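You operate a simulated robot arm through the tools that you are given. There is no shell and no other tool. Be economical: measure what you need, move in short steps, check, and stop when the job is done.

Carry out the task below with a simulated robot arm. There is one attempt and no reset: what you move stays moved.

TASK
Put the red motor on the top of the grey cupboard away on the lower right wall shelf. Then put the lead weight from the top of the grey cupboard on the low shelf of the wash bench. Then open the top bench drawer, put the bearing on the green mat away in the inside of the top bench drawer, then shut the drawer. Then put the weight on the top of the long bench away on the top of the green bench. Then take the cloth pad and put it on the top of the tank. Then press the pitch gauge button to switch it up. Then take the grey bin from the table top and leave it on the grey pane. Then press the space bar three times. Then put one of the black brackets from the middle left shelf of the rack on the low left shelf of the rack. Then take the yellow pot and put it on the high shelf. Then take the silver bracket from the top of the grey cupboard and put it on top of the spool. Then push the bottom cupboard drawer shut. Then pull the top chest drawer open. Keep to this order. Set down upright: red motor, black bracket, silver bracket.
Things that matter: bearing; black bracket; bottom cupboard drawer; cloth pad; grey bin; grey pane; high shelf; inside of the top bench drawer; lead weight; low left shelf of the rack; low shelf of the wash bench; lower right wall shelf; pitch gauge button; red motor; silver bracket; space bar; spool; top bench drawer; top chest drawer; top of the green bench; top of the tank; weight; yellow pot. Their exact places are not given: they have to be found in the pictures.

The check looks at the end state, three seconds after you hand in, the way a careful person would. Anything else that was tipped, shoved, dropped, spilled or broken makes it a failure. Flat cloth is picked up by pressing the open fingertips on it (5 to 10 N) and closing them slowly along it; thin cloth reads only 2 to 8 mm in the jaws.

THE ROBOT
A 6-joint arm with a two-finger parallel gripper on a trunk, on a base that drives. Base frame: it is fixed to the floor where the robot stands at the start and does not move with it; the origin is under the middle of the robot, x ahead of it, y to its left, z up; the surface under the hand at the start is at about z = 0.86. Lengths are in m, angles in rad, forces in N, time in s.
With the tool pointing down near the work surface it reaches from about 0.28 to 0.68 m from the robot's upright axis, wherever it stands. Its first joint turns from -2.897 to 2.897 rad. Places, roughly: bearing [-1.25, 6, 0.75]; black bracket (5x5x5 cm) [-1.1, -1.1, 1]; bottom cupboard drawer [0.3, 0.3, 0.5]; cloth pad (6x5x5 cm) [-3.6, 5.3, 0.9]; grey bin (11x10x5 cm) [-2.5, 3.7, 0.8]; grey pane (19x15x1 cm) [0.4, 2.5, 0.8]; high shelf [0.6, -0.1, 1.9]; inside of the top bench drawer [-1.7, 6.1, 0.7]; lead weight [0.75, 0.25, 0.75]; low left shelf of the rack [-0.7, -1.3, 0.6]; low shelf of the wash bench [-3.9, -0.1, 0.3]; lower right wall shelf (31x17 cm) [-0.5, 6.4, 1.32]; pitch gauge button [-2.6, 4.1, 0.8]; red motor [0.5, 0.25, 1]; silver bracket (5x5x5 cm) [0.4, 0.2, 0.9]; space bar [-3.3, 2.1, 1.4]; spool (7x7x5 cm) [0.6, -0.1, 0.9]; top bench drawer [-1.7, 6, 0.7]; top chest drawer [-3.3, 4.7, 0.6]; top of the green bench [0.5, 4.8, 0.9]; top of the tank (30x16 cm) [-2.6, 2.38, 0.78]; weight [-1.25, 6, 1]; yellow pot (9x9x8 cm) [0.4, -0.1, 0.9]. Payload 1.57 kg.
Tool frame: the origin (TCP) lies between the finger pads and is the grasp point; the fingertips stand 0.03 m ahead of it; z points along the fingers, y is the line along which they close. The gripper opens to 0.11 m. The fingers are 0.024 m wide and 0.012 m thick; the gripper's body (0.048 by 0.112 m) begins 0.078 m behind the TCP.
Orientation is that of the tool frame in the base frame, as [roll, pitch, yaw] about the fixed x, y, z axes, in that order (R = Rz(yaw) Ry(pitch) Rx(roll)). With the fingers straight down and closing along the base's y, the tool's x points along the base's -x, its y along +y and its z along -z.

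THE INTERFACE
- The arm moves only by the tool arm_command. Its argument "commands" is a list of rows, each a list of 2 entries, a list of its own where there are three numbers: the shift along the base's x, y, z in m, then the turn, a rotation vector about the base's x, y, z in rad. In form: [[[dx, dy, dz], [rx, ry, rz]], ...]. A call has 1 to 20 rows; each row shifts and turns the commanded pose from where the row before left it. "claw" is the finger opening in m, from 0 to 0.11, set as the call begins (left out, the last holds). Each row takes 0.2 s and may step no farther than 0.05 m and 0.15 rad from the row before; otherwise, or with a gripper value out of range, the whole call is refused. A pose out of reach is approached as far as the arm can. The call stops where the force on the tool passes 40 N (or 10 N more than at its start, if that is more) or the arm is blocked; 0.2 s more then pass. The fingers move at their own pace (about 0.108 m/s each) and stop on an object; they squeeze with about 25 N. The grip force told is the motor's: it shows also when the fingers shut on nothing. Time passes only in rows, and 0.2 s behind the last, so rows that do not move let the fingers close. The reply holds the time, the measured pose of the TCP, the force on the tool along the base axes, the opening and the grip force, in the units named above and with some noise, with the torque about the TCP (base axes, N m) and any sound that the robot's microphone picked up.
- Cameras (640 x 400 px; columns grow to the right, rows downward): "scene" is now at [0.0594, 0.134, 1.6689]; the picture's right is [-0.19, -0.98, 0.00], its down [-0.50, 0.10, -0.86] and it looks along [0.84, -0.16, -0.51] (base axes); focal length 214 px, centre (320, 200). "wrist" rides on the gripper at [0.07, 0.016, -0.141] in the tool frame; the picture's right is [-0.23, 0.97, 0.00], its down [-0.86, -0.20, -0.48] and it looks along [-0.47, -0.11, 0.88] (tool axes); focal length 222 px, centre (320, 200).
- snapshot(camera): a new picture of that camera. The clock stands still meanwhile.
- raise_lower(by): slides the trunk up (or, below 0, down) by that many m; the arm and the scene camera ride with it, the base frame stays. It gives what a move gives, with no picture.
- steer(legs): drives the robot by 1 to 6 legs, each [ahead, left, turn to the left] in m, m and rad, along the robot's own axes; the way and the turn of a leg run together, so that a leg with both is an arc; at most 1.5 m and 3.142 rad a leg. The arm and the cameras ride along, it lands a little off, and it stops where it bumps. It gives what a move gives.
- aim_head(pan, tilt): turns the head with the scene camera to pan (to the left, within 2.094 rad either way) and tilt (down, from -0.506 to 1.204), counted from straight ahead of the robot. It gives what a move gives.
- probe_pixels(camera, pixels): for up to 12 pixels [column, row] of the newest picture of that camera ("zoom" is the newest enlarged one), the place [x, y, z] in the base frame of the surface seen there, good to about 0.003 m, but the place of the scene camera against the robot may be out by one fixed shift of up to 0.025 m in any direction. The clock stands still meanwhile.
- zoom(camera, box): a new picture of the part [left, top, right, bottom] of that camera's present view, enlarged. The clock stands still meanwhile.
- finish_job(): hands the job in; it is judged then, once.

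Work in short steps. Measure before you move; look again where a grasp or a placing could have gone wrong, and mend it. You have 378 turns and 342 pictures in all, those below and enlarged ones among them. Open the gripper and draw the arm clear of the work before you hand the job in, unless the task says otherwise.

The tools are called after "Emit:" as name(argument=value, ...) on one line, values as JSON. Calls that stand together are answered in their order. arm_command: Moves the arm, as the interface text tells. Its arguments: {"type":"object","properties":{"commands":{"type":"array"},"claw":{"type":"number"}},"required":["commands"]} The other tools are called the same way: raise_lower (by) slides the trunk up or down; steer (legs) drives the base; aim_head (pan, tilt) turns the head that bears the scene camera; snapshot (camera) takes a picture; probe_pixels (camera, pixels) gives the place of the surface under pixels of a picture; zoom (camera, box) takes an enlarged picture of a part of a camera's view; finish_job () hands the job in.

At the start:

```text
time_s: 0.0
eef_pos: [0.4408, 0.0861, 1.0009]
ee_rot: [3.141, 0.001, -3.141]
force: [-0.8, 0.6, 1.0]
ft_torque: [-0.01, 0.01, -0.01]
width: 0.1101
gripper_force: 0.1
trunk travel left (down, up): [-0.225, 0.365]
robot x, y, heading: [0.0033, 0.0039, -0.001]
head pan, tilt: [-0.188, 0.539]
```

scene: 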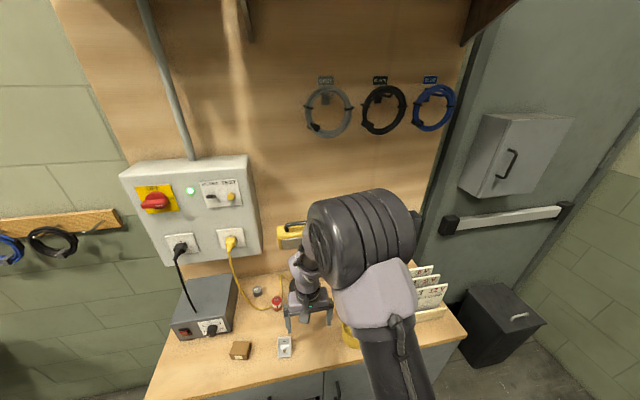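
wrist: 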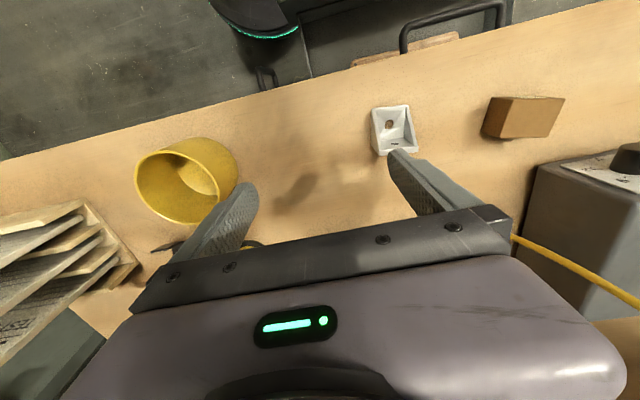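

The scene shows the cupboard top with several small items around the gripper. I zoom in on that area to identify the red motor, lead weight, bracket and spool.

Emit:
zoom(camera="scene", box=[140, 240, 340, 400])

Emit:
zoom(camera="wrist", box=[0, 0, 640, 400])

```text
2.50 times, centred on (240, 320) of scene
```

zoom: 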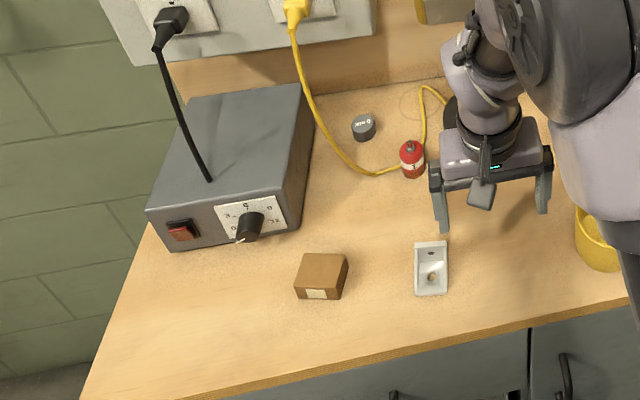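

```text
1.00 times, centred on (320, 200) of wrist (not enlarged: the box is as wide or as high as the picture)
```

zoom: 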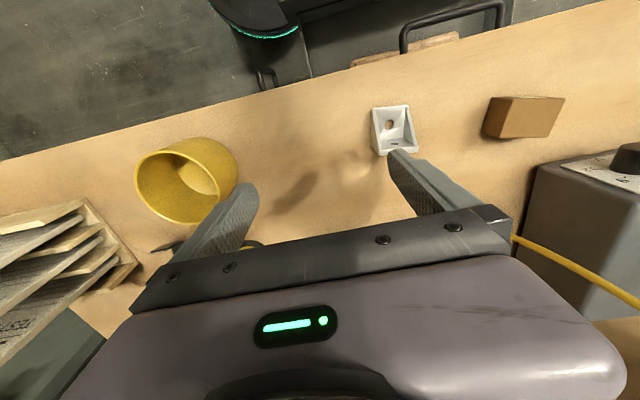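

In the enlarged picture the red motor is near zoom (412,160), i.e. scene (305,304), and the lead weight near (286,290). I probe these, plus the table, bracket, pot and box.

Emit:
probe_pixels(camera="scene", pixels=[[304.8, 304], [304, 297.5], [305, 310], [285.6, 291], [285, 287.5], [290, 320], [312, 349], [312, 338], [269, 347], [274, 300], [350, 335], [296, 302]])

Emit:
probe_pixels(camera="wrist", pixels=[[390, 125], [394, 145], [385, 110], [300, 160], [525, 110], [180, 150], [145, 185], [232, 160], [190, 215]])

```text
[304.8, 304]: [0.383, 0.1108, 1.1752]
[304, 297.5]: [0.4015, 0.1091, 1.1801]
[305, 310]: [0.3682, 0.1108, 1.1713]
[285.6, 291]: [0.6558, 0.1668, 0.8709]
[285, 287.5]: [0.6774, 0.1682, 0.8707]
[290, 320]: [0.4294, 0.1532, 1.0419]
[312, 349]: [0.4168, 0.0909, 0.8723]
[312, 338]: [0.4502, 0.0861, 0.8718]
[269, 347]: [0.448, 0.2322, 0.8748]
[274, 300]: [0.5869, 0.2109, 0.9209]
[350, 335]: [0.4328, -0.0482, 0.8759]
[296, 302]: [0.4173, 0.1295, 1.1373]
```

```text
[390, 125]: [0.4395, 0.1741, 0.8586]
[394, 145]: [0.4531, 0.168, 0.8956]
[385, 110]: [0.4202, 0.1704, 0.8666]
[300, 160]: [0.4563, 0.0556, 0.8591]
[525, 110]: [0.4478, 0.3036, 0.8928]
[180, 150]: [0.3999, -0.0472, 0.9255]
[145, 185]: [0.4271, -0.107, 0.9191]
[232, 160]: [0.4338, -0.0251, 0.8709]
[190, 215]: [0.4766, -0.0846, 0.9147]
```

The zoom was centred on (240,320), so the left edge is 112: motor at scene (277,304), weight (257.6,291). I re-probe properly.

Emit:
probe_pixels(camera="scene", pixels=[[277, 304], [276.5, 298], [277, 309], [257.5, 292], [257.5, 287.5], [285, 338.5], [285, 350], [240, 345], [262, 305], [350, 335], [265, 330]])

Emit:
zoom(camera="scene", box=[240, 270, 300, 320])

```text
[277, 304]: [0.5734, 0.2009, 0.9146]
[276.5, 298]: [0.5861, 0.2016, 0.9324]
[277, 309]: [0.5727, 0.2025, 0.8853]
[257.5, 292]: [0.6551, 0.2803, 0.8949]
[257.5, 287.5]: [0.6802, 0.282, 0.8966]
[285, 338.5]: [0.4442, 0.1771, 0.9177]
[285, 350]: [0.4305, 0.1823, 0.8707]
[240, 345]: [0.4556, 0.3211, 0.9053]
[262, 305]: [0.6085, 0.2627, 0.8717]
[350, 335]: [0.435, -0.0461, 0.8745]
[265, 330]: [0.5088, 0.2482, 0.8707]
```

```text
8.00 times, centred on (270, 295) of scene
```

zoom: 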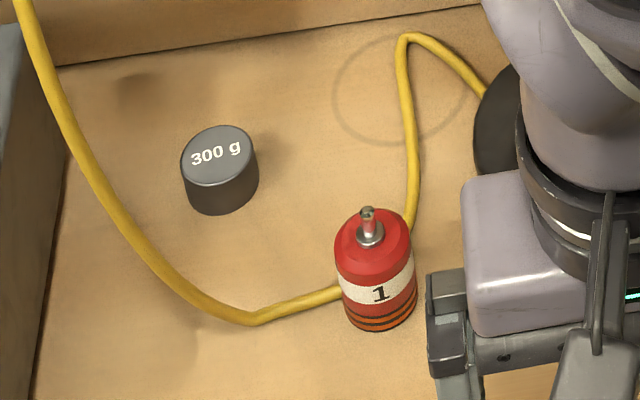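

The scene camera reads about 0.012 too high versus the wrist. The motor stands near (0.58,0.20) with a yellow cable right behind it. I move above it and look with the wrist camera.

Emit:
arm_command(commands=[[[0, 0.04, 0.03], [0, 0, 0]], [[0.0, 0.04, 0.03], [0, 0, 0]], [[0.02, 0.035, 0], [0, 0, 0]], [[0.04, 0, 0], [0, 0, 0]]])

Emit:
snapshot(camera="wrist")

Emit:
snapshot(camera="scene")

```text
time_s: 1.0
eef_pos: [0.5024, 0.2012, 1.0605]
ee_rot: [3.141, -0.001, -3.14]
force: [0.3, -1.2, 0.8]
ft_torque: [-0.02, 0.01, -0.02]
width: 0.1099
gripper_force: 0.0
trunk travel left (down, up): [-0.225, 0.365]
robot x, y, heading: [0.0005, 0.0029, -0.003]
head pan, tilt: [-0.188, 0.539]
```

```text
336 pictures are left
```

wrist: 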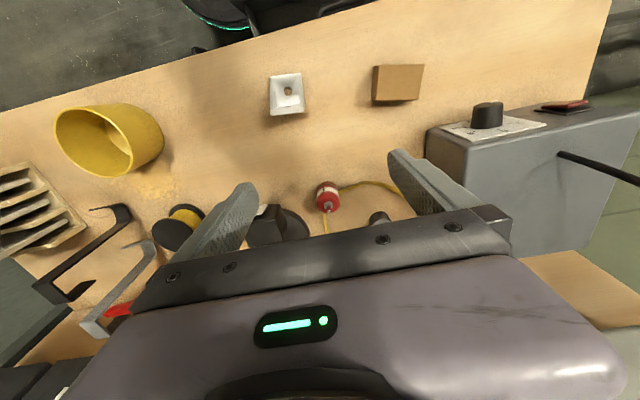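

```text
335 pictures are left
```

scene: 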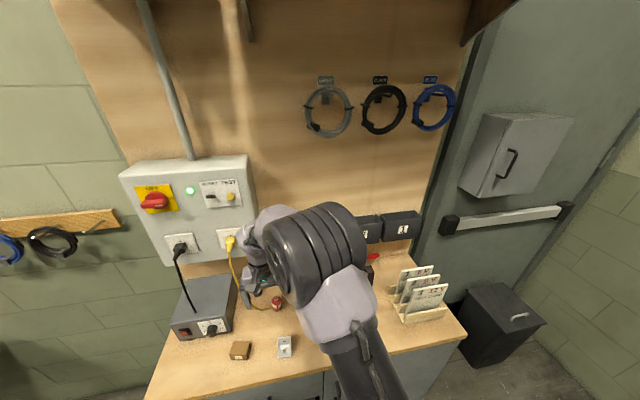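

The wrist view shows the motor at (327,195), weight near (380,217), spool at (180,228). I probe them with the wrist camera.

Emit:
probe_pixels(camera="wrist", pixels=[[327, 192], [326, 183], [318, 193], [336, 193], [328, 208], [380, 217], [378, 213], [255, 235], [180, 230], [186, 215], [300, 150], [286, 90]])

Emit:
zoom(camera="wrist", box=[240, 130, 440, 255])

```text
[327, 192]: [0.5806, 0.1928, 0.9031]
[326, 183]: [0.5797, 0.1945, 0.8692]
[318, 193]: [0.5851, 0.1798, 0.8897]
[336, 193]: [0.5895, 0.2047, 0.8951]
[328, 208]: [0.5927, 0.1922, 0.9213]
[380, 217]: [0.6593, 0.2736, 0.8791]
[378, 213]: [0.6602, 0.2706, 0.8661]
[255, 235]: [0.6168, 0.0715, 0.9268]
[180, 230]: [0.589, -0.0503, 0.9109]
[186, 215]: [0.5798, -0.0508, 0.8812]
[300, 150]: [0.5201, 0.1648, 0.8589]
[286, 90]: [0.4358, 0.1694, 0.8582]
```

```text
3.20 times, centred on (340, 192) of wrist
```

zoom: 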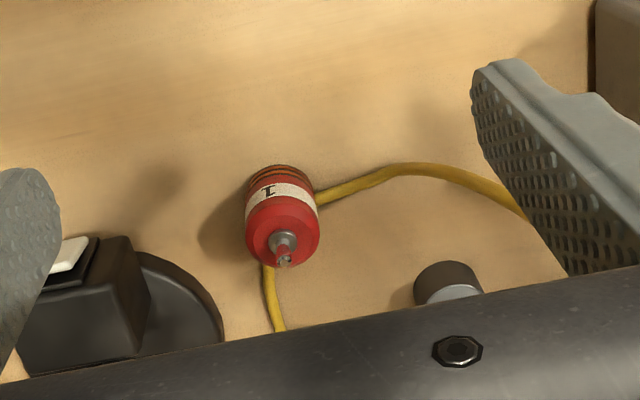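

The motor's centre is about (0.596,0.192), its body top about 0.905. I narrow the opening, move over it and go down with tips above the cable.

Emit:
arm_command(commands=[[[0.047, -0.005, 0], [0, 0, 0]], [[0.047, -0.004, 0], [0, 0, 0]], [[0, 0, -0.04], [0, 0, 0]], [[0, 0, -0.02], [0, 0, 0]], [[0, 0, 0], [0, 0, 0]]], claw=0.08)

Emit:
snapshot(camera="wrist")

```text
time_s: 1.5
eef_pos: [0.5594, 0.1965, 1.0572]
ee_rot: [3.14, -0.017, 3.133]
force: [-0.4, -0.8, -0.4]
ft_torque: [0.01, 0.0, -0.01]
width: 0.0797
gripper_force: 0.0
trunk travel left (down, up): [-0.225, 0.365]
robot x, y, heading: [-0.0013, -0.0017, 0.002]
head pan, tilt: [-0.188, 0.539]
stopped in row 2: the force on the tool passed its limit at 79 N (the readings are from after the stop); the commanded pose is now the measured one
```

```text
333 pictures are left
```

wrist: 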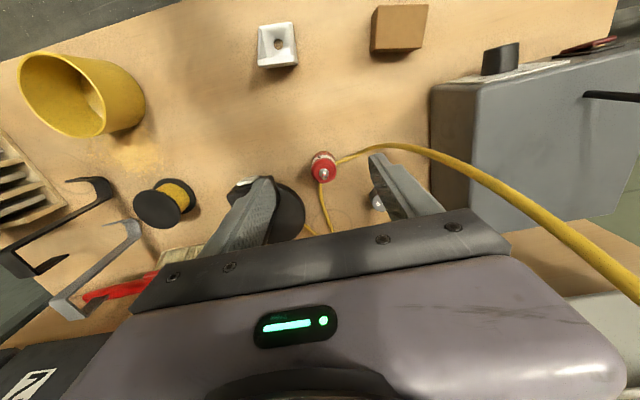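

Something stopped the arm at 79 N. I look at the scene to see what it touched.

Emit:
zoom(camera="scene", box=[120, 140, 440, 340])

```text
2.00 times, centred on (280, 240) of scene
```

zoom: 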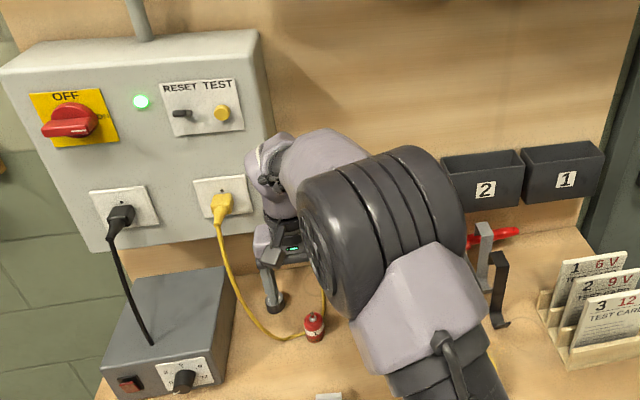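

The wrist seems to have touched the fuse box's right side. I back off toward the robot, then measure the box.

Emit:
arm_command(commands=[[[-0.03, 0, 0], [0, 0, 0]], [[-0.05, -0.02, 0.0], [0, 0, 0]], [[-0.05, -0.05, 0], [0, 0, 0]], [[-0.03, -0.05, 0], [0, 0, 0]], [[0, -0.05, 0], [0, 0, 0]]])

Emit:
zoom(camera="scene", box=[120, 140, 440, 340])

Emit:
probe_pixels(camera="scene", pixels=[[125, 180], [166, 264], [251, 255], [246, 160], [261, 245], [248, 205], [231, 243], [180, 245], [200, 300], [228, 320]])

```text
refused: row 2 steps farther than a row can; nothing moved
```

```text
2.00 times, centred on (280, 240) of scene
```

zoom: 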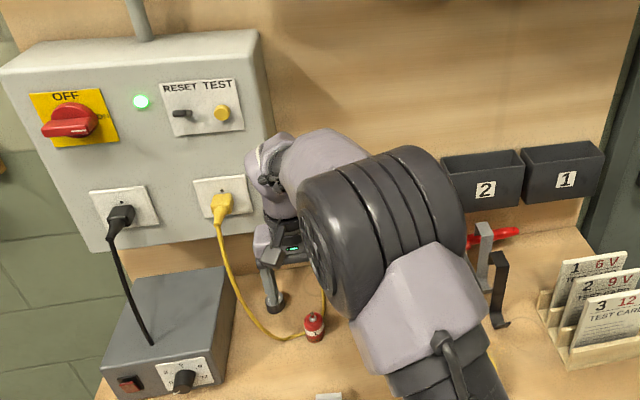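

```text
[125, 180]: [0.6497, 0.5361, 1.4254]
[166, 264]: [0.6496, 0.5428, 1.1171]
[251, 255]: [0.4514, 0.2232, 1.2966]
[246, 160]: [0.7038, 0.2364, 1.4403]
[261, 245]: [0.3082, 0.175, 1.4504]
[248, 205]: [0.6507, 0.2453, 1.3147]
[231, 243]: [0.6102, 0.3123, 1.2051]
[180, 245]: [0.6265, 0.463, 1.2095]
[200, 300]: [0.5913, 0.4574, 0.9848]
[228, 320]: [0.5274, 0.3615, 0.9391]
```

A row was too long. I retract in smaller steps, then take a fresh scene picture.

Emit:
arm_command(commands=[[[-0.03, 0, 0], [0, 0, 0]], [[-0.04, -0.01, 0.0], [0, 0, 0]], [[-0.04, -0.02, 0], [0, 0, 0]], [[-0.03, -0.03, 0], [0, 0, 0]], [[-0.03, -0.035, 0], [0, 0, 0]], [[-0.03, -0.035, 0], [0, 0, 0]], [[0, -0.045, 0], [0, 0, 0]], [[0, -0.045, 0], [0, 0, 0]]])

Emit:
snapshot(camera="scene")

Emit:
zoom(camera="scene", box=[120, 140, 440, 340])

```text
time_s: 3.3
eef_pos: [0.3577, -0.0257, 1.0568]
ee_rot: [3.141, -0.016, 3.133]
force: [-0.5, 0.1, 0.7]
ft_torque: [0.01, 0.0, -0.01]
width: 0.08
gripper_force: 0.1
trunk travel left (down, up): [-0.225, 0.365]
robot x, y, heading: [-0.0008, 0.0009, -0.002]
head pan, tilt: [-0.188, 0.539]
```

```text
330 pictures are left
```

scene: 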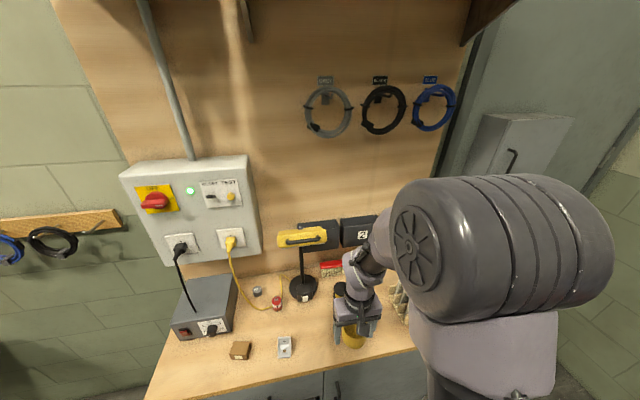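

```text
2.00 times, centred on (280, 240) of scene
```

zoom: 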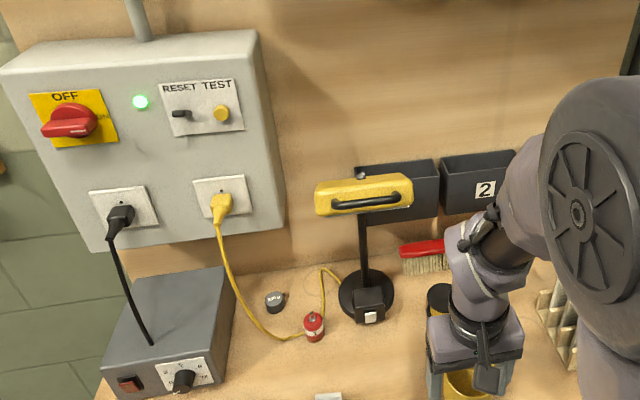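

A yellow bench lamp was hidden behind the arm; that is what the gripper met. It looks unmoved (base left edge still at scene ~289). I measure it.

Emit:
probe_pixels(camera="scene", pixels=[[279, 236], [279, 245], [325, 230], [325, 240], [302, 242], [302, 232], [301, 265], [289, 288], [316, 287], [302, 296], [277, 301], [257.5, 293]])

Emit:
zoom(camera="scene", box=[240, 220, 340, 310])

```text
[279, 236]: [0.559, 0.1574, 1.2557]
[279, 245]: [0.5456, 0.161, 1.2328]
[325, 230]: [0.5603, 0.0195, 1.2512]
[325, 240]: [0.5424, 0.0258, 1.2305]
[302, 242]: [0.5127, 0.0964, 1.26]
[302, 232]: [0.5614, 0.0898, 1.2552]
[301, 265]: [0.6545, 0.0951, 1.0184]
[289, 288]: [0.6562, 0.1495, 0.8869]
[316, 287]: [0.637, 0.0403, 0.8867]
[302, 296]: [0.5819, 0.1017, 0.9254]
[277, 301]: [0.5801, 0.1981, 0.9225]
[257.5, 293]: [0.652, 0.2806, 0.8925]
```

```text
4.44 times, centred on (290, 265) of scene
```

zoom: 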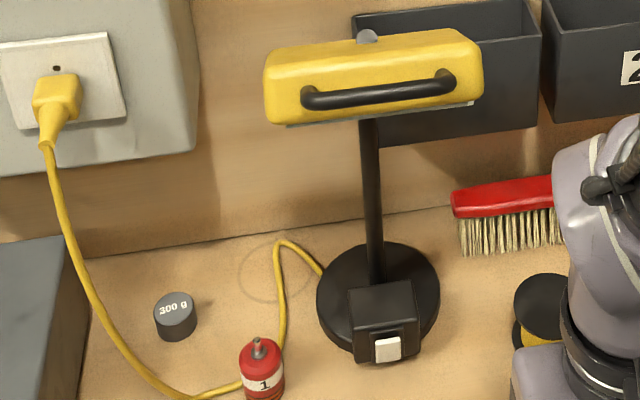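

The lamp head hangs at z≈1.23 over y 0.01–0.15, x≥0.51. I'll approach under it with the tool tilted 45° forward. First I tilt in free space and line up at y=0.192.

Emit:
arm_command(commands=[[[0, 0.04, 0], [0, -0.131, 0]], [[0, 0.04, 0], [0, -0.131, 0]], [[0.0, 0.04, 0], [0, -0.131, 0]], [[0.0, 0.04, 0], [0, -0.131, 0]], [[0.0, 0.04, 0], [0, -0.131, 0]], [[0.0, 0.018, 0], [0, -0.115, 0.008]], [[0.04, 0, 0], [0, 0, 0]], [[0.04, 0, 0], [0, 0, 0]], [[0.0, 0, 0], [0, 0, 0]]])

Emit:
snapshot(camera="scene")

Emit:
snapshot(camera="wrist")

```text
time_s: 5.3
eef_pos: [0.4448, 0.1966, 1.0577]
ee_rot: [3.133, 0.753, 3.138]
force: [0.4, -1.2, -0.7]
ft_torque: [-0.01, 0.01, 0.01]
width: 0.0797
gripper_force: 0.0
out of reach, approached as far as the arm can: row 4
trunk travel left (down, up): [-0.225, 0.365]
robot x, y, heading: [0.0038, -0.0006, 0.001]
head pan, tilt: [-0.188, 0.539]
```

```text
327 pictures are left
```

scene: 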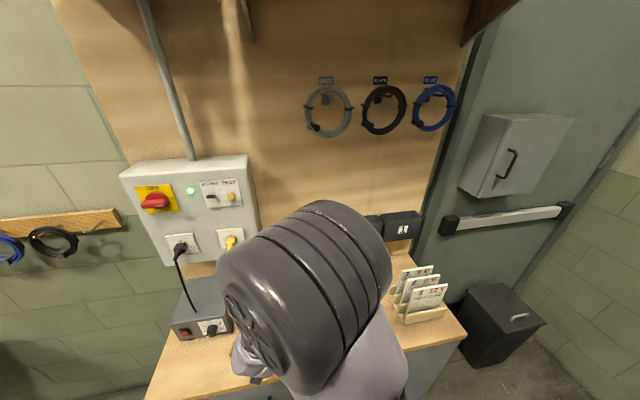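

```text
326 pictures are left
```

wrist: 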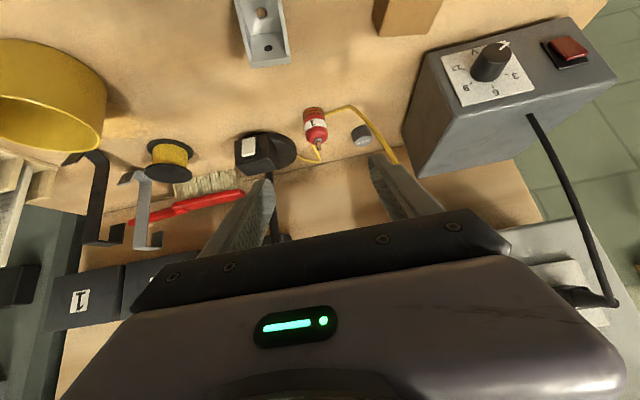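

The motor is at (316,125) in the wrist view. I probe it and its neighbours before the diagonal approach.

Emit:
probe_pixels(camera="wrist", pixels=[[314, 112], [316, 124], [317, 136], [319, 145], [306, 125], [327, 125], [335, 109], [362, 118], [361, 134], [352, 135], [370, 135], [371, 142]])

Emit:
zoom(camera="wrist", box=[260, 80, 420, 180])

```text
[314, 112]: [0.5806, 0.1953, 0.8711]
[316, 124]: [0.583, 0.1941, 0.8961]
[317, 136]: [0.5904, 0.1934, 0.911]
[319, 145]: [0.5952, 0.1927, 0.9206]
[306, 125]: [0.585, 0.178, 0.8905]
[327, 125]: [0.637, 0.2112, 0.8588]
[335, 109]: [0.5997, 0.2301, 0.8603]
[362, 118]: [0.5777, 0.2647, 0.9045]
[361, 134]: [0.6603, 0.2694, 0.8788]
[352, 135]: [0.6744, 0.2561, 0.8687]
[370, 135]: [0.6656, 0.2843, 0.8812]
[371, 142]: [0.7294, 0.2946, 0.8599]
```

```text
4.00 times, centred on (340, 130) of wrist
```

zoom: 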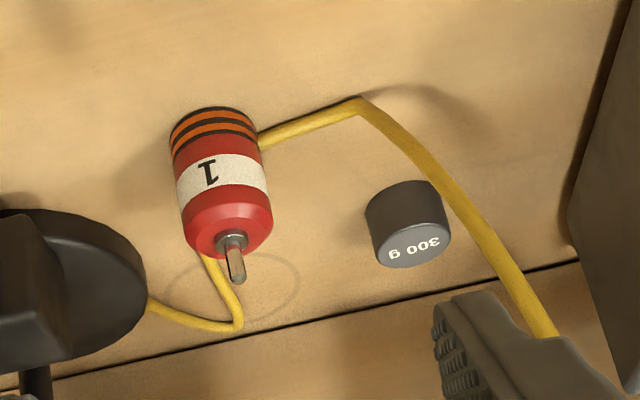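

The motor's axis is at about (0.597,0.193), the cable lies low (z≈0.865) on its left and hangs at y≈0.265. I advance diagonally with the opening at 0.07.

Emit:
arm_command(commands=[[[0.03, -0.0035, -0.03], [0, 0, 0]], [[0.03, 0, -0.03], [0, 0, 0]], [[0.03, 0, -0.03], [0, 0, 0]], [[0.03, 0, -0.03], [0, 0, 0]], [[0, 0, 0], [0, 0, 0]]], claw=0.07)

Emit:
snapshot(camera="wrist")

```text
time_s: 6.5
eef_pos: [0.5639, 0.1946, 0.9375]
ee_rot: [3.133, 0.751, 3.138]
force: [-0.4, 0.9, -0.6]
ft_torque: [0.01, -0.01, -0.01]
width: 0.0701
gripper_force: 0.1
trunk travel left (down, up): [-0.225, 0.365]
robot x, y, heading: [0.0033, -0.003, -0.003]
head pan, tilt: [-0.188, 0.539]
```

```text
324 pictures are left
```

wrist: 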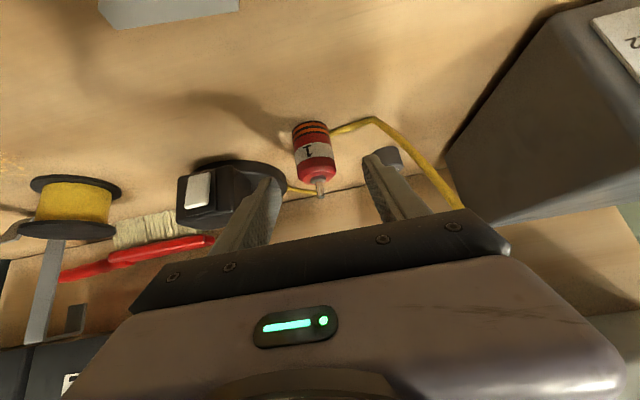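

Clear so far; the motor is centred between the fingers. I go the rest of the way and close.

Emit:
arm_command(commands=[[[0.018, -0.001, -0.022], [0, 0, 0]], [[0.013, -0.001, -0.016], [0, 0, 0]], [[0, 0, 0], [0, 0, 0]]], claw=0.07)

Emit:
arm_command(commands=[[[0, 0, 0], [0, 0, 0]], [[0, 0, 0], [0, 0, 0]], [[0, 0, 0], [0, 0, 0]]], claw=0.0)

Emit:
snapshot(camera="wrist")

```text
time_s: 7.3
eef_pos: [0.594, 0.1925, 0.8989]
ee_rot: [3.134, 0.752, 3.137]
force: [0.2, -0.6, 0.4]
ft_torque: [0.04, 0.0, -0.01]
width: 0.07
gripper_force: 0.0
trunk travel left (down, up): [-0.225, 0.365]
robot x, y, heading: [-0.0003, -0.004, -0.0]
head pan, tilt: [-0.188, 0.539]
```

```text
time_s: 8.1
eef_pos: [0.5945, 0.1927, 0.8991]
ee_rot: [3.136, 0.752, 3.138]
force: [1.1, 1.3, 2.6]
ft_torque: [-0.07, -0.07, 0.0]
width: 0.0355
gripper_force: 25.0
trunk travel left (down, up): [-0.225, 0.365]
robot x, y, heading: [-0.0035, -0.0009, -0.002]
head pan, tilt: [-0.188, 0.539]
```

```text
323 pictures are left
```

wrist: 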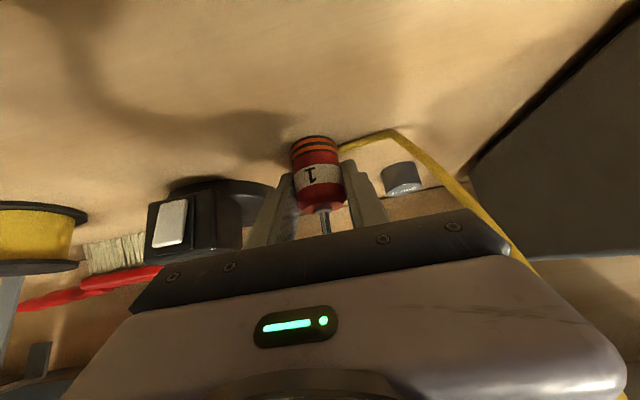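

Held (35.5 mm). I lift slightly and back out along the diagonal, to a compact carrying pose.

Emit:
arm_command(commands=[[[-0.005, 0, 0.02], [0, 0, 0]], [[-0.03, 0, 0.03], [0, 0, 0]], [[-0.03, 0, 0.03], [0, 0, 0]], [[-0.03, 0, 0.03], [0, 0, 0]], [[-0.03, 0, 0.03], [0, 0, 0]], [[-0.03, -0.02, 0.02], [0, 0, 0]], [[-0.03, -0.03, 0], [0, 0, 0]], [[0, -0.04, 0], [0, 0, 0]], [[0, -0.04, 0], [0, 0, 0]]])

Emit:
aim_head(pan=1.57, tilt=0.3)

Emit:
snapshot(camera="scene")

Emit:
snapshot(camera="wrist")

```text
time_s: 10.1
eef_pos: [0.4421, 0.0803, 1.0654]
ee_rot: [3.14, 0.749, 3.14]
force: [-0.2, 0.1, -2.0]
ft_torque: [-0.02, 0.0, -0.03]
width: 0.0352
gripper_force: 25.5
out of reach, approached as far as the arm can: row 7, 8, 9
trunk travel left (down, up): [-0.225, 0.365]
robot x, y, heading: [0.0011, -0.0018, 0.0]
head pan, tilt: [-0.188, 0.539]
```

```text
time_s: 11.9
eef_pos: [0.443, 0.0807, 1.0644]
ee_rot: [-3.139, 0.748, 3.137]
force: [0.2, -0.4, -1.0]
ft_torque: [0.02, 0.02, 0.04]
width: 0.0354
gripper_force: 25.0
trunk travel left (down, up): [-0.225, 0.365]
robot x, y, heading: [0.0028, 0.0001, 0.001]
head pan, tilt: [1.571, 0.3]
```

```text
322 pictures are left
```

scene: 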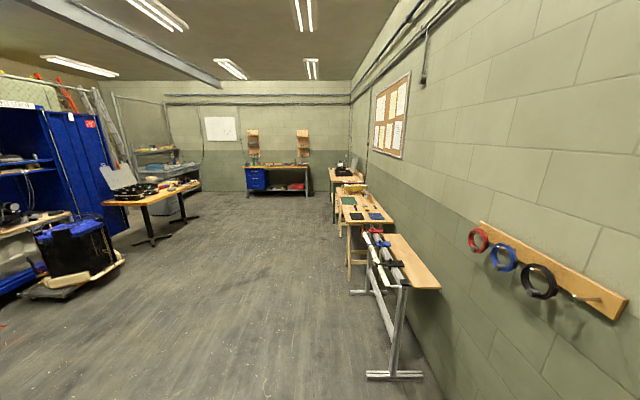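

```text
321 pictures are left
```

wrist: 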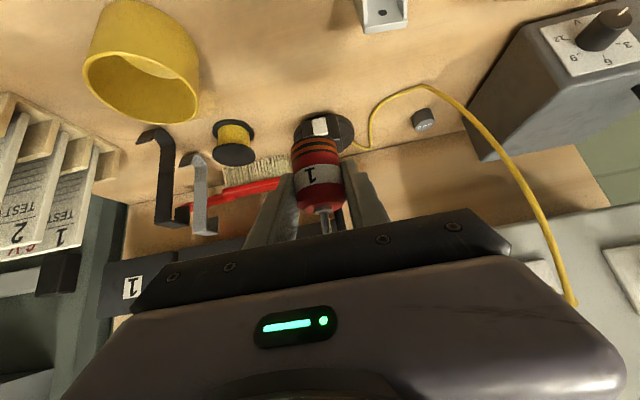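

The picture looks along +y: the long bench with blue drawers and the two wall shelf units are straight ahead at (280,175), tables along the right wall. I probe the obstacles for the route.

Emit:
probe_pixels(camera="scene", pixels=[[368, 376], [352, 290], [350, 278], [332, 220], [247, 195], [309, 195], [303, 150], [303, 135], [253, 150], [150, 240], [280, 167], [125, 262]])

Emit:
zoom(camera="scene", box=[200, 100, 400, 225])

```text
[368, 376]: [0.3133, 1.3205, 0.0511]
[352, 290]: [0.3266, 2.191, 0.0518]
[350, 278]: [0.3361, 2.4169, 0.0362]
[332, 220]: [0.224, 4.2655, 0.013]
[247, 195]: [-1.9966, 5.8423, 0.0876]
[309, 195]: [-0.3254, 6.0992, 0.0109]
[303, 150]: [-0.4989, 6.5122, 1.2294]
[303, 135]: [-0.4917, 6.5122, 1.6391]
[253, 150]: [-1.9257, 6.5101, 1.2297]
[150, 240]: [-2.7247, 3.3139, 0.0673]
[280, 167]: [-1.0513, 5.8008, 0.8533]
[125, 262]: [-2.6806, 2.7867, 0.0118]
```

```text
3.20 times, centred on (300, 162) of scene
```

zoom: 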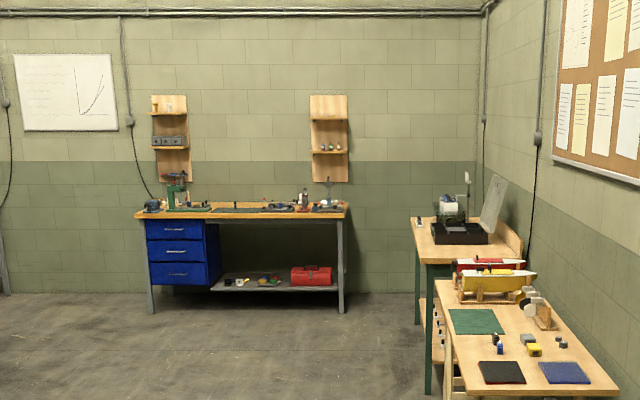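

The far bench front is at y≈5.78, right shelf unit at x≈-0.5 on the wall y≈6.51. I back off, turn left and drive along x≈-0.5.

Emit:
steer(legs=[[-0.5, 0, 0], [0, 0, 1.571], [1.5, 0, 0], [1.5, 0, 0], [1.5, 0, 0]])

Emit:
aim_head(pan=-0.2, tilt=0.2)

Emit:
snapshot(camera="scene")

```text
time_s: 39.8
eef_pos: [-0.4498, 4.9568, 1.065]
ee_rot: [3.139, 0.749, -1.603]
force: [0.7, 0.7, -0.9]
ft_torque: [-0.01, -0.02, 0.01]
width: 0.0352
gripper_force: 24.9
trunk travel left (down, up): [-0.225, 0.365]
robot x, y, heading: [-0.3811, 4.5093, 1.537]
head pan, tilt: [1.571, 0.3]
```

```text
time_s: 41.6
eef_pos: [-0.4504, 4.9567, 1.0648]
ee_rot: [3.142, 0.75, -1.602]
force: [0.0, -0.3, -0.9]
ft_torque: [0.03, 0.0, 0.01]
width: 0.0355
gripper_force: 24.7
trunk travel left (down, up): [-0.225, 0.365]
robot x, y, heading: [-0.3783, 4.5132, 1.541]
head pan, tilt: [-0.201, 0.201]
```

```text
319 pictures are left
```

scene: 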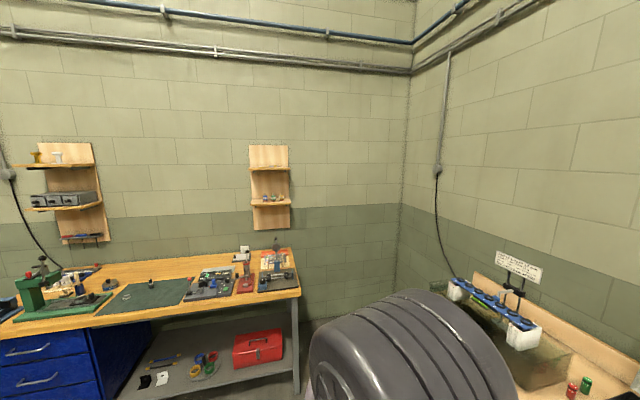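

The right wall unit is at (270,187). I zoom in on it and the bench.

Emit:
zoom(camera="scene", box=[220, 130, 320, 220])

Emit:
zoom(camera="scene", box=[0, 200, 320, 400])

Emit:
probe_pixels(camera="scene", pixels=[[251, 204], [290, 203], [270, 201], [270, 166], [252, 168], [287, 167], [299, 290], [290, 250], [298, 390], [258, 199], [405, 310], [375, 295]])

```text
4.44 times, centred on (270, 175) of scene
```

zoom: 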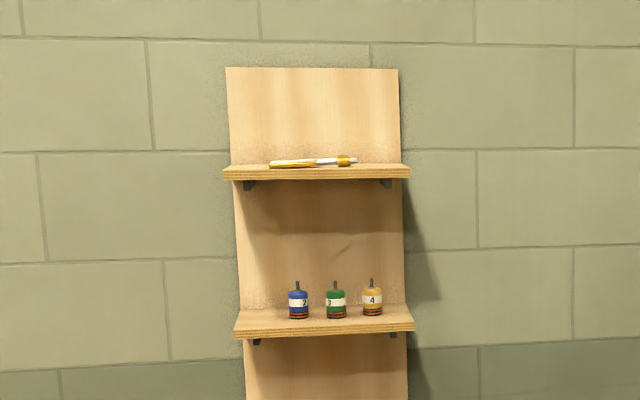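

```text
2.00 times, centred on (160, 300) of scene
```

zoom: 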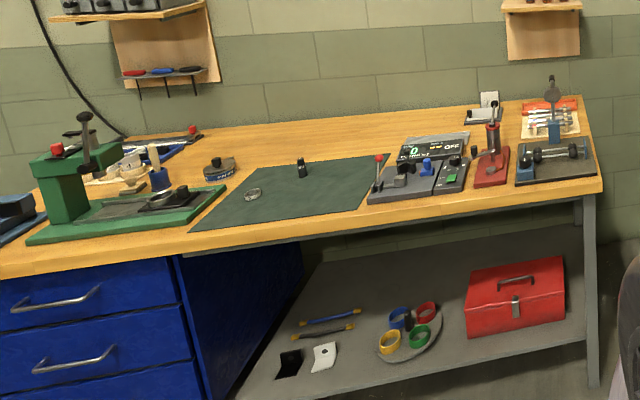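

```text
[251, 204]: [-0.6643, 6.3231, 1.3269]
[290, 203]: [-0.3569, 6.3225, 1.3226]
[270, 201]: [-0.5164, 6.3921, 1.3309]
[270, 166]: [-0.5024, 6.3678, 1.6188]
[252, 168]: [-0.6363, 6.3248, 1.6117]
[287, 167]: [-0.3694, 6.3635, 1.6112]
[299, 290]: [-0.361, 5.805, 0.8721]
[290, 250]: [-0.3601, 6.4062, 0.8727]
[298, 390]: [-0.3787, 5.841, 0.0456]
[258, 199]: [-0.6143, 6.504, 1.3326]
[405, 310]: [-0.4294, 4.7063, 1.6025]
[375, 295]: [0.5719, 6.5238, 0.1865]
```

Lower shelf top z≈1.33 (scene), x −0.66…−0.36, with motors 2,3,4; the free spot is at the left (x≈−0.62). I want to stand at the bench's right end; I look right to see the green bench extent.

Emit:
aim_head(pan=-0.9, tilt=0.45)

Emit:
snapshot(camera="scene")

```text
time_s: 42.6
eef_pos: [-0.4511, 4.9566, 1.0652]
ee_rot: [3.141, 0.748, -1.605]
force: [0.8, 0.0, -1.0]
ft_torque: [0.01, 0.03, 0.02]
width: 0.035
gripper_force: 25.1
trunk travel left (down, up): [-0.225, 0.365]
robot x, y, heading: [-0.3835, 4.5105, 1.54]
head pan, tilt: [-0.901, 0.45]
```

```text
316 pictures are left
```

scene: 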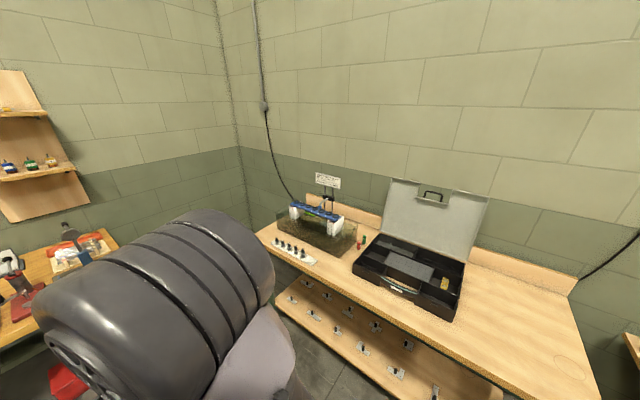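

Emit:
probe_pixels(camera="scene", pixels=[[258, 234], [275, 224], [305, 262], [400, 325], [510, 395], [278, 305], [240, 160], [560, 300], [333, 213], [290, 250], [330, 285], [540, 380]])

Emit:
zoom(camera="scene", box=[230, 160, 630, 400])

```text
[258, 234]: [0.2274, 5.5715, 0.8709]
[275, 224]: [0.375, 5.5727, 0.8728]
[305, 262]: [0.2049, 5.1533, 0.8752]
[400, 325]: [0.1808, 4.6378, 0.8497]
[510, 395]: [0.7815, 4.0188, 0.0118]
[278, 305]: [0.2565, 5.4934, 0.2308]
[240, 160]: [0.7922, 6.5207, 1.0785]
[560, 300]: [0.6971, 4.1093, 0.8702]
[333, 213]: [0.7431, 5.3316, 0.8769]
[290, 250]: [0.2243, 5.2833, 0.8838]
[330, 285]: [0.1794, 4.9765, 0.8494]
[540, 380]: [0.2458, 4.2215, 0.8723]
```

```text
1.60 times, centred on (430, 280) of scene
```

zoom: 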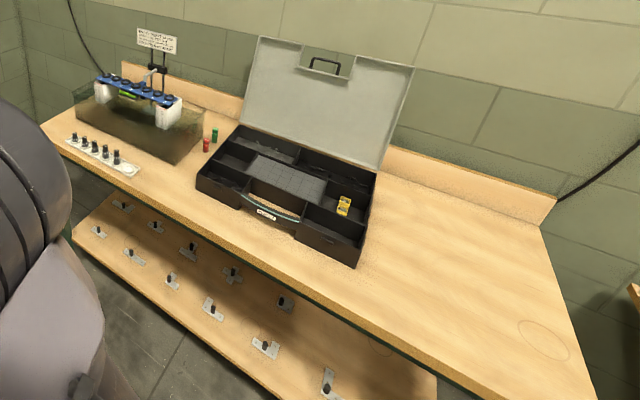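

Green bench spans x 0.19–0.75, y 4.1–5.57. I raise the trunk and drive around to the long bench's right end, near (−0.02,5.85).

Emit:
raise_lower(by=0.3)

Emit:
steer(legs=[[0.85, -0.24, 0], [0.45, -0.08, 0]])

Emit:
aim_head(pan=0.9, tilt=0.5)

Emit:
snapshot(camera="scene")

```text
time_s: 45.6
eef_pos: [-0.4494, 4.9559, 1.3651]
ee_rot: [-3.14, 0.748, -1.603]
force: [-0.5, 0.1, -1.9]
ft_torque: [-0.04, 0.01, 0.01]
width: 0.0352
gripper_force: 24.9
trunk travel left (down, up): [-0.525, 0.065]
robot x, y, heading: [-0.3824, 4.5102, 1.543]
head pan, tilt: [-0.901, 0.45]
```

```text
time_s: 52.6
eef_pos: [-0.0931, 6.2459, 1.3646]
ee_rot: [-3.141, 0.749, -1.605]
force: [0.2, 0.0, -1.1]
ft_torque: [-0.02, -0.01, 0.02]
width: 0.0353
gripper_force: 25.0
trunk travel left (down, up): [-0.525, 0.065]
robot x, y, heading: [-0.0223, 5.8026, 1.543]
head pan, tilt: [-0.901, 0.45]
```

```text
time_s: 54.4
eef_pos: [-0.0931, 6.2469, 1.3645]
ee_rot: [3.141, 0.751, -1.603]
force: [0.0, 0.0, -0.8]
ft_torque: [0.0, -0.01, 0.01]
width: 0.0354
gripper_force: 25.2
trunk travel left (down, up): [-0.525, 0.065]
robot x, y, heading: [-0.0264, 5.8049, 1.542]
head pan, tilt: [0.901, 0.499]
```

```text
314 pictures are left
```

scene: 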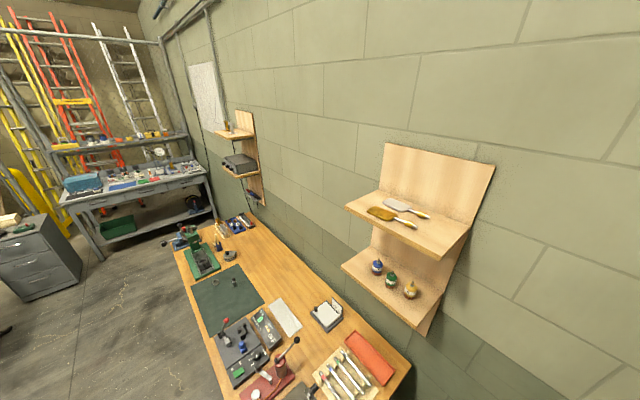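

Good view of the shelf unit. I zoom and probe the lower shelf and its motors.

Emit:
zoom(camera="scene", box=[330, 180, 480, 340])

Emit:
probe_pixels(camera="scene", pixels=[[342, 266], [369, 246], [418, 324], [445, 288], [376, 267], [391, 280], [410, 291], [372, 275], [360, 270], [365, 262], [346, 207], [437, 257]])

```text
2.50 times, centred on (405, 260) of scene
```

zoom: 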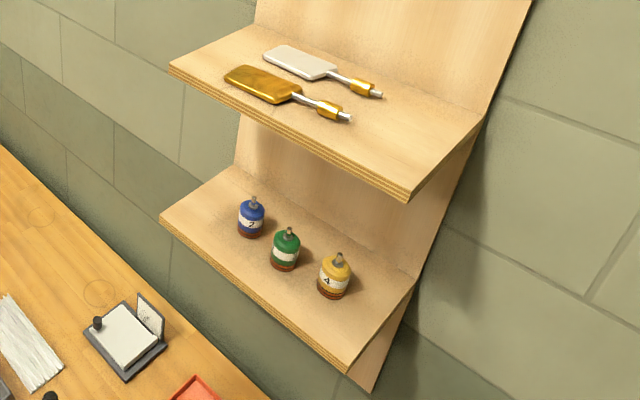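

```text
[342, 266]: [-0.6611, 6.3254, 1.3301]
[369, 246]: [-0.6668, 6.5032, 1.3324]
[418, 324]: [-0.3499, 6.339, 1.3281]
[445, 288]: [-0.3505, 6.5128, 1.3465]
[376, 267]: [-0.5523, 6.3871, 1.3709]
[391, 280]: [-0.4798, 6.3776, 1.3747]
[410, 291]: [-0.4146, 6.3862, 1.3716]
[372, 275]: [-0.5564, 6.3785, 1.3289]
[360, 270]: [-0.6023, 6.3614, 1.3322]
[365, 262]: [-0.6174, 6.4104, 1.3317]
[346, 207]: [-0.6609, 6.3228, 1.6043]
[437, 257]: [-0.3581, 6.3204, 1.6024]
```

Free spot at the left end, true target about (−0.612,6.375), shelf top ≈1.318 after offset correction. I raise a bit more and swing the arm left (arc about the robot axis).

Emit:
raise_lower(by=0.06)

Emit:
arm_command(commands=[[[-0.0439, -0.0092, 0], [0, 0, 0.1]], [[-0.0427, -0.0133, 0], [0, 0, 0.1]], [[-0.0412, -0.0176, 0], [0, 0, 0.1]], [[-0.0392, -0.0216, 0], [0, 0, 0.1]], [[-0.0369, -0.0253, 0], [0, 0, 0.1]], [[-0.0342, -0.029, 0], [0, 0, 0.1]], [[0, 0, 0], [0, 0, 0]]])

Emit:
steer(legs=[[0.17, 0.0, 0]])

Emit:
snapshot(camera="wrist")

Emit:
snapshot(camera="scene")

```text
time_s: 55.4
eef_pos: [-0.0929, 6.2455, 1.4249]
ee_rot: [3.14, 0.747, -1.605]
force: [1.0, -0.1, -1.5]
ft_torque: [0.01, 0.0, 0.02]
width: 0.0352
gripper_force: 25.1
trunk travel left (down, up): [-0.585, 0.005]
robot x, y, heading: [-0.0267, 5.801, 1.546]
head pan, tilt: [0.901, 0.499]
```

```text
time_s: 57.0
eef_pos: [-0.3303, 6.131, 1.4261]
ee_rot: [3.14, 0.749, -1.006]
force: [0.2, -0.1, -1.3]
ft_torque: [-0.02, 0.0, 0.0]
width: 0.0352
gripper_force: 24.8
trunk travel left (down, up): [-0.585, 0.005]
robot x, y, heading: [-0.0247, 5.8, 1.542]
head pan, tilt: [0.901, 0.499]
```

```text
time_s: 58.5
eef_pos: [-0.3263, 6.2997, 1.4252]
ee_rot: [-3.141, 0.748, -1.004]
force: [0.2, 0.0, -1.4]
ft_torque: [-0.01, -0.03, -0.01]
width: 0.0352
gripper_force: 25.1
trunk travel left (down, up): [-0.585, 0.005]
robot x, y, heading: [-0.0214, 5.9716, 1.545]
head pan, tilt: [0.901, 0.499]
```

```text
312 pictures are left
```

wrist: 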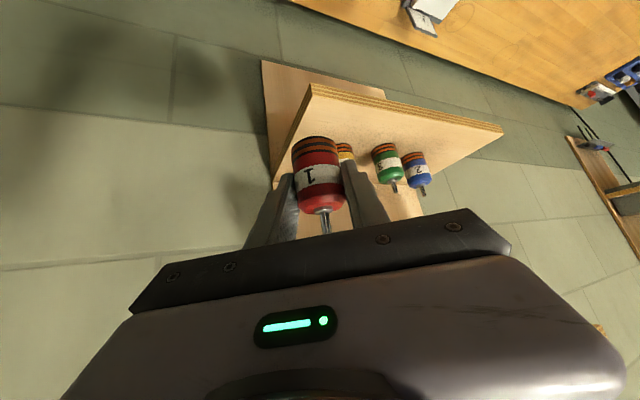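

```text
311 pictures are left
```

scene: 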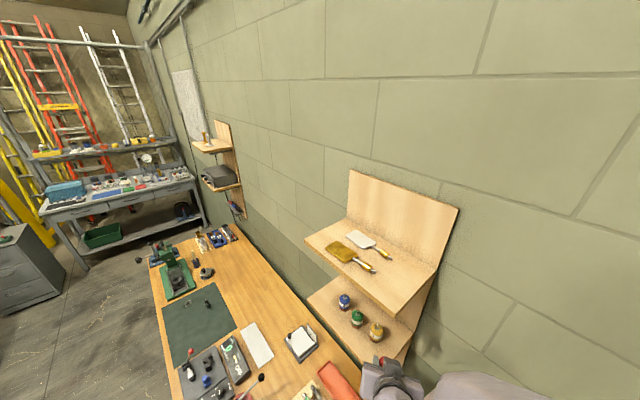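

The wrist view shows the shelf and motors. I probe them with the more exact wrist camera.

Emit:
probe_pixels(camera="wrist", pixels=[[314, 90], [500, 128], [408, 158], [385, 150], [417, 165], [440, 150], [455, 150], [412, 176], [422, 187], [350, 110]])

Emit:
zoom(camera="wrist", box=[340, 80, 520, 220])

```text
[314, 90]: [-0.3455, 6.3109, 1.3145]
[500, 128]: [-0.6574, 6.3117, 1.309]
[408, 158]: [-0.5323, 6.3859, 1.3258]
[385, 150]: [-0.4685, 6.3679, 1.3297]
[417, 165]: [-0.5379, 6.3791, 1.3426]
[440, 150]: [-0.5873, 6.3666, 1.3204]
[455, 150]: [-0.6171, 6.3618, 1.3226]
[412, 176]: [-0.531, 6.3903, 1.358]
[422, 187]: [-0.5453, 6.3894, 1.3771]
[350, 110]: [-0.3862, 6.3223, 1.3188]
```

```text
2.86 times, centred on (430, 150) of wrist
```

zoom: 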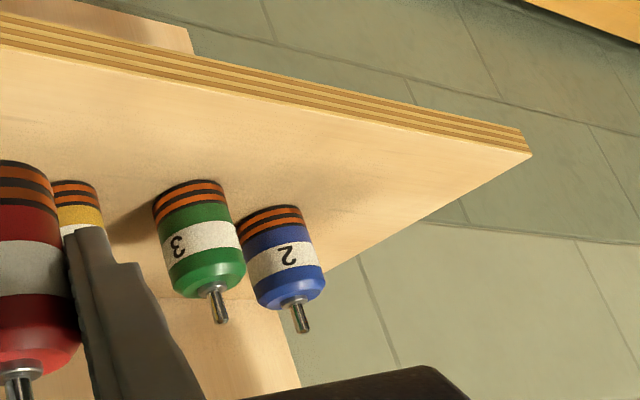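

Shelf top 1.321, blue motor's centre ≈(−0.55,6.396). I target (−0.62,6.365): move along in front of the shelf first, then in.

Emit:
arm_command(commands=[[[-0.02, -0.035, 0], [0, 0, 0]], [[-0.045, 0, 0], [0, 0, 0]], [[-0.045, 0, 0], [0, 0, 0]], [[-0.045, 0, 0], [0, 0, 0]], [[-0.045, 0, 0], [0, 0, 0]], [[-0.045, 0, 0], [0, 0, 0]], [[-0.045, 0, 0], [0, 0, 0]], [[0, 0, 0], [0, 0, 0]]])

Emit:
snapshot(camera="wrist")

```text
time_s: 60.3
eef_pos: [-0.6154, 6.2642, 1.4252]
ee_rot: [3.14, 0.749, -1.005]
force: [0.3, -0.2, -1.1]
ft_torque: [0.0, 0.05, 0.04]
width: 0.0354
gripper_force: 25.7
trunk travel left (down, up): [-0.585, 0.005]
robot x, y, heading: [-0.0202, 5.9691, 1.541]
head pan, tilt: [0.901, 0.499]
```

```text
309 pictures are left
```

wrist: 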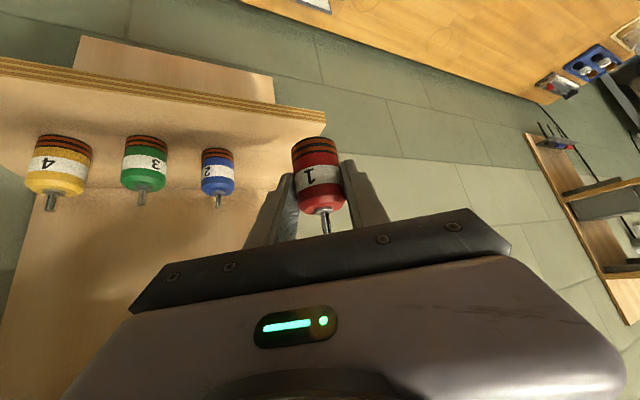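

Reach is fine. I move in over the free spot and lower toward the shelf.

Emit:
arm_command(commands=[[[-0.003, 0.034, 0], [0, 0, 0]], [[-0.001, 0.034, 0], [0, 0, 0]], [[0, 0.034, 0], [0, 0, 0]], [[0, 0, -0.03], [0, 0, 0]], [[0, 0, -0.02], [0, 0, 0]], [[0, 0, 0], [0, 0, 0]]])

Emit:
snapshot(camera="wrist")

Emit:
zoom(camera="scene", box=[280, 220, 460, 380])

```text
time_s: 61.7
eef_pos: [-0.6189, 6.3671, 1.376]
ee_rot: [-3.141, 0.749, -1.004]
force: [0.6, -1.2, -1.4]
ft_torque: [-0.02, 0.01, 0.02]
width: 0.0351
gripper_force: 24.7
trunk travel left (down, up): [-0.585, 0.005]
robot x, y, heading: [-0.0185, 5.9693, 1.54]
head pan, tilt: [0.901, 0.499]
```

```text
308 pictures are left
```

wrist: 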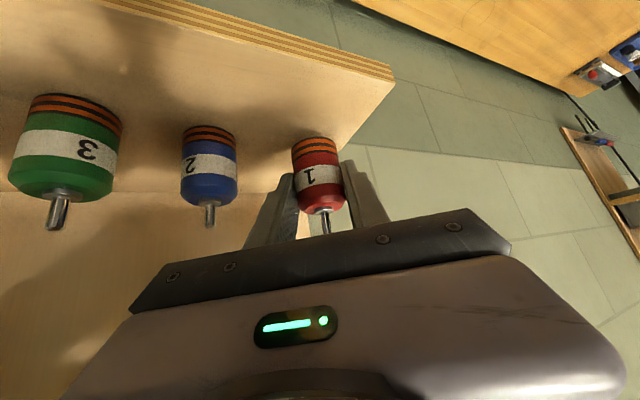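

```text
2.50 times, centred on (370, 300) of scene
```

zoom: 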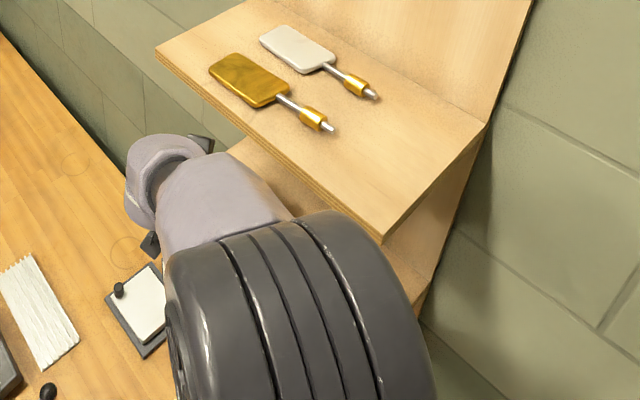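

The motor hangs over the shelf left of motor 2. I lower in small steps until contact.

Emit:
arm_command(commands=[[[0, 0, -0.005], [0, 0, 0]], [[0, 0, -0.004], [0, 0, 0]], [[0, 0, -0.003], [0, 0, 0]], [[0, 0, 0], [0, 0, 0]]])

```text
time_s: 62.7
eef_pos: [-0.6212, 6.3661, 1.3636]
ee_rot: [-3.141, 0.749, -1.003]
force: [-0.1, -0.8, -0.8]
ft_torque: [0.0, -0.01, 0.02]
width: 0.035
gripper_force: 25.3
trunk travel left (down, up): [-0.585, 0.005]
robot x, y, heading: [-0.0204, 5.9726, 1.542]
head pan, tilt: [0.901, 0.499]
```

Emit:
arm_command(commands=[[[0, 0, -0.002], [0, 0, 0]], [[0, 0, -0.002], [0, 0, 0]], [[0, 0, 0], [0, 0, 0]]])

Emit:
zoom(camera="wrist", box=[240, 90, 400, 250])

```text
time_s: 63.5
eef_pos: [-0.6201, 6.3655, 1.3596]
ee_rot: [3.14, 0.749, -1.003]
force: [-1.4, 1.1, 4.4]
ft_torque: [0.15, 0.01, 0.05]
width: 0.0353
gripper_force: 25.0
trunk travel left (down, up): [-0.585, 0.005]
robot x, y, heading: [-0.0192, 5.9713, 1.539]
head pan, tilt: [0.901, 0.499]
```

```text
2.50 times, centred on (320, 170) of wrist
```

zoom: 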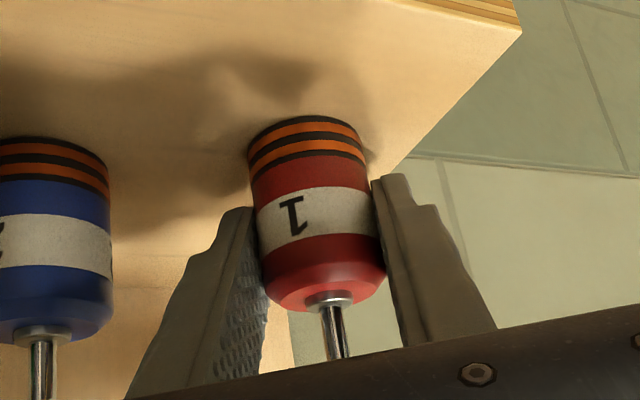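

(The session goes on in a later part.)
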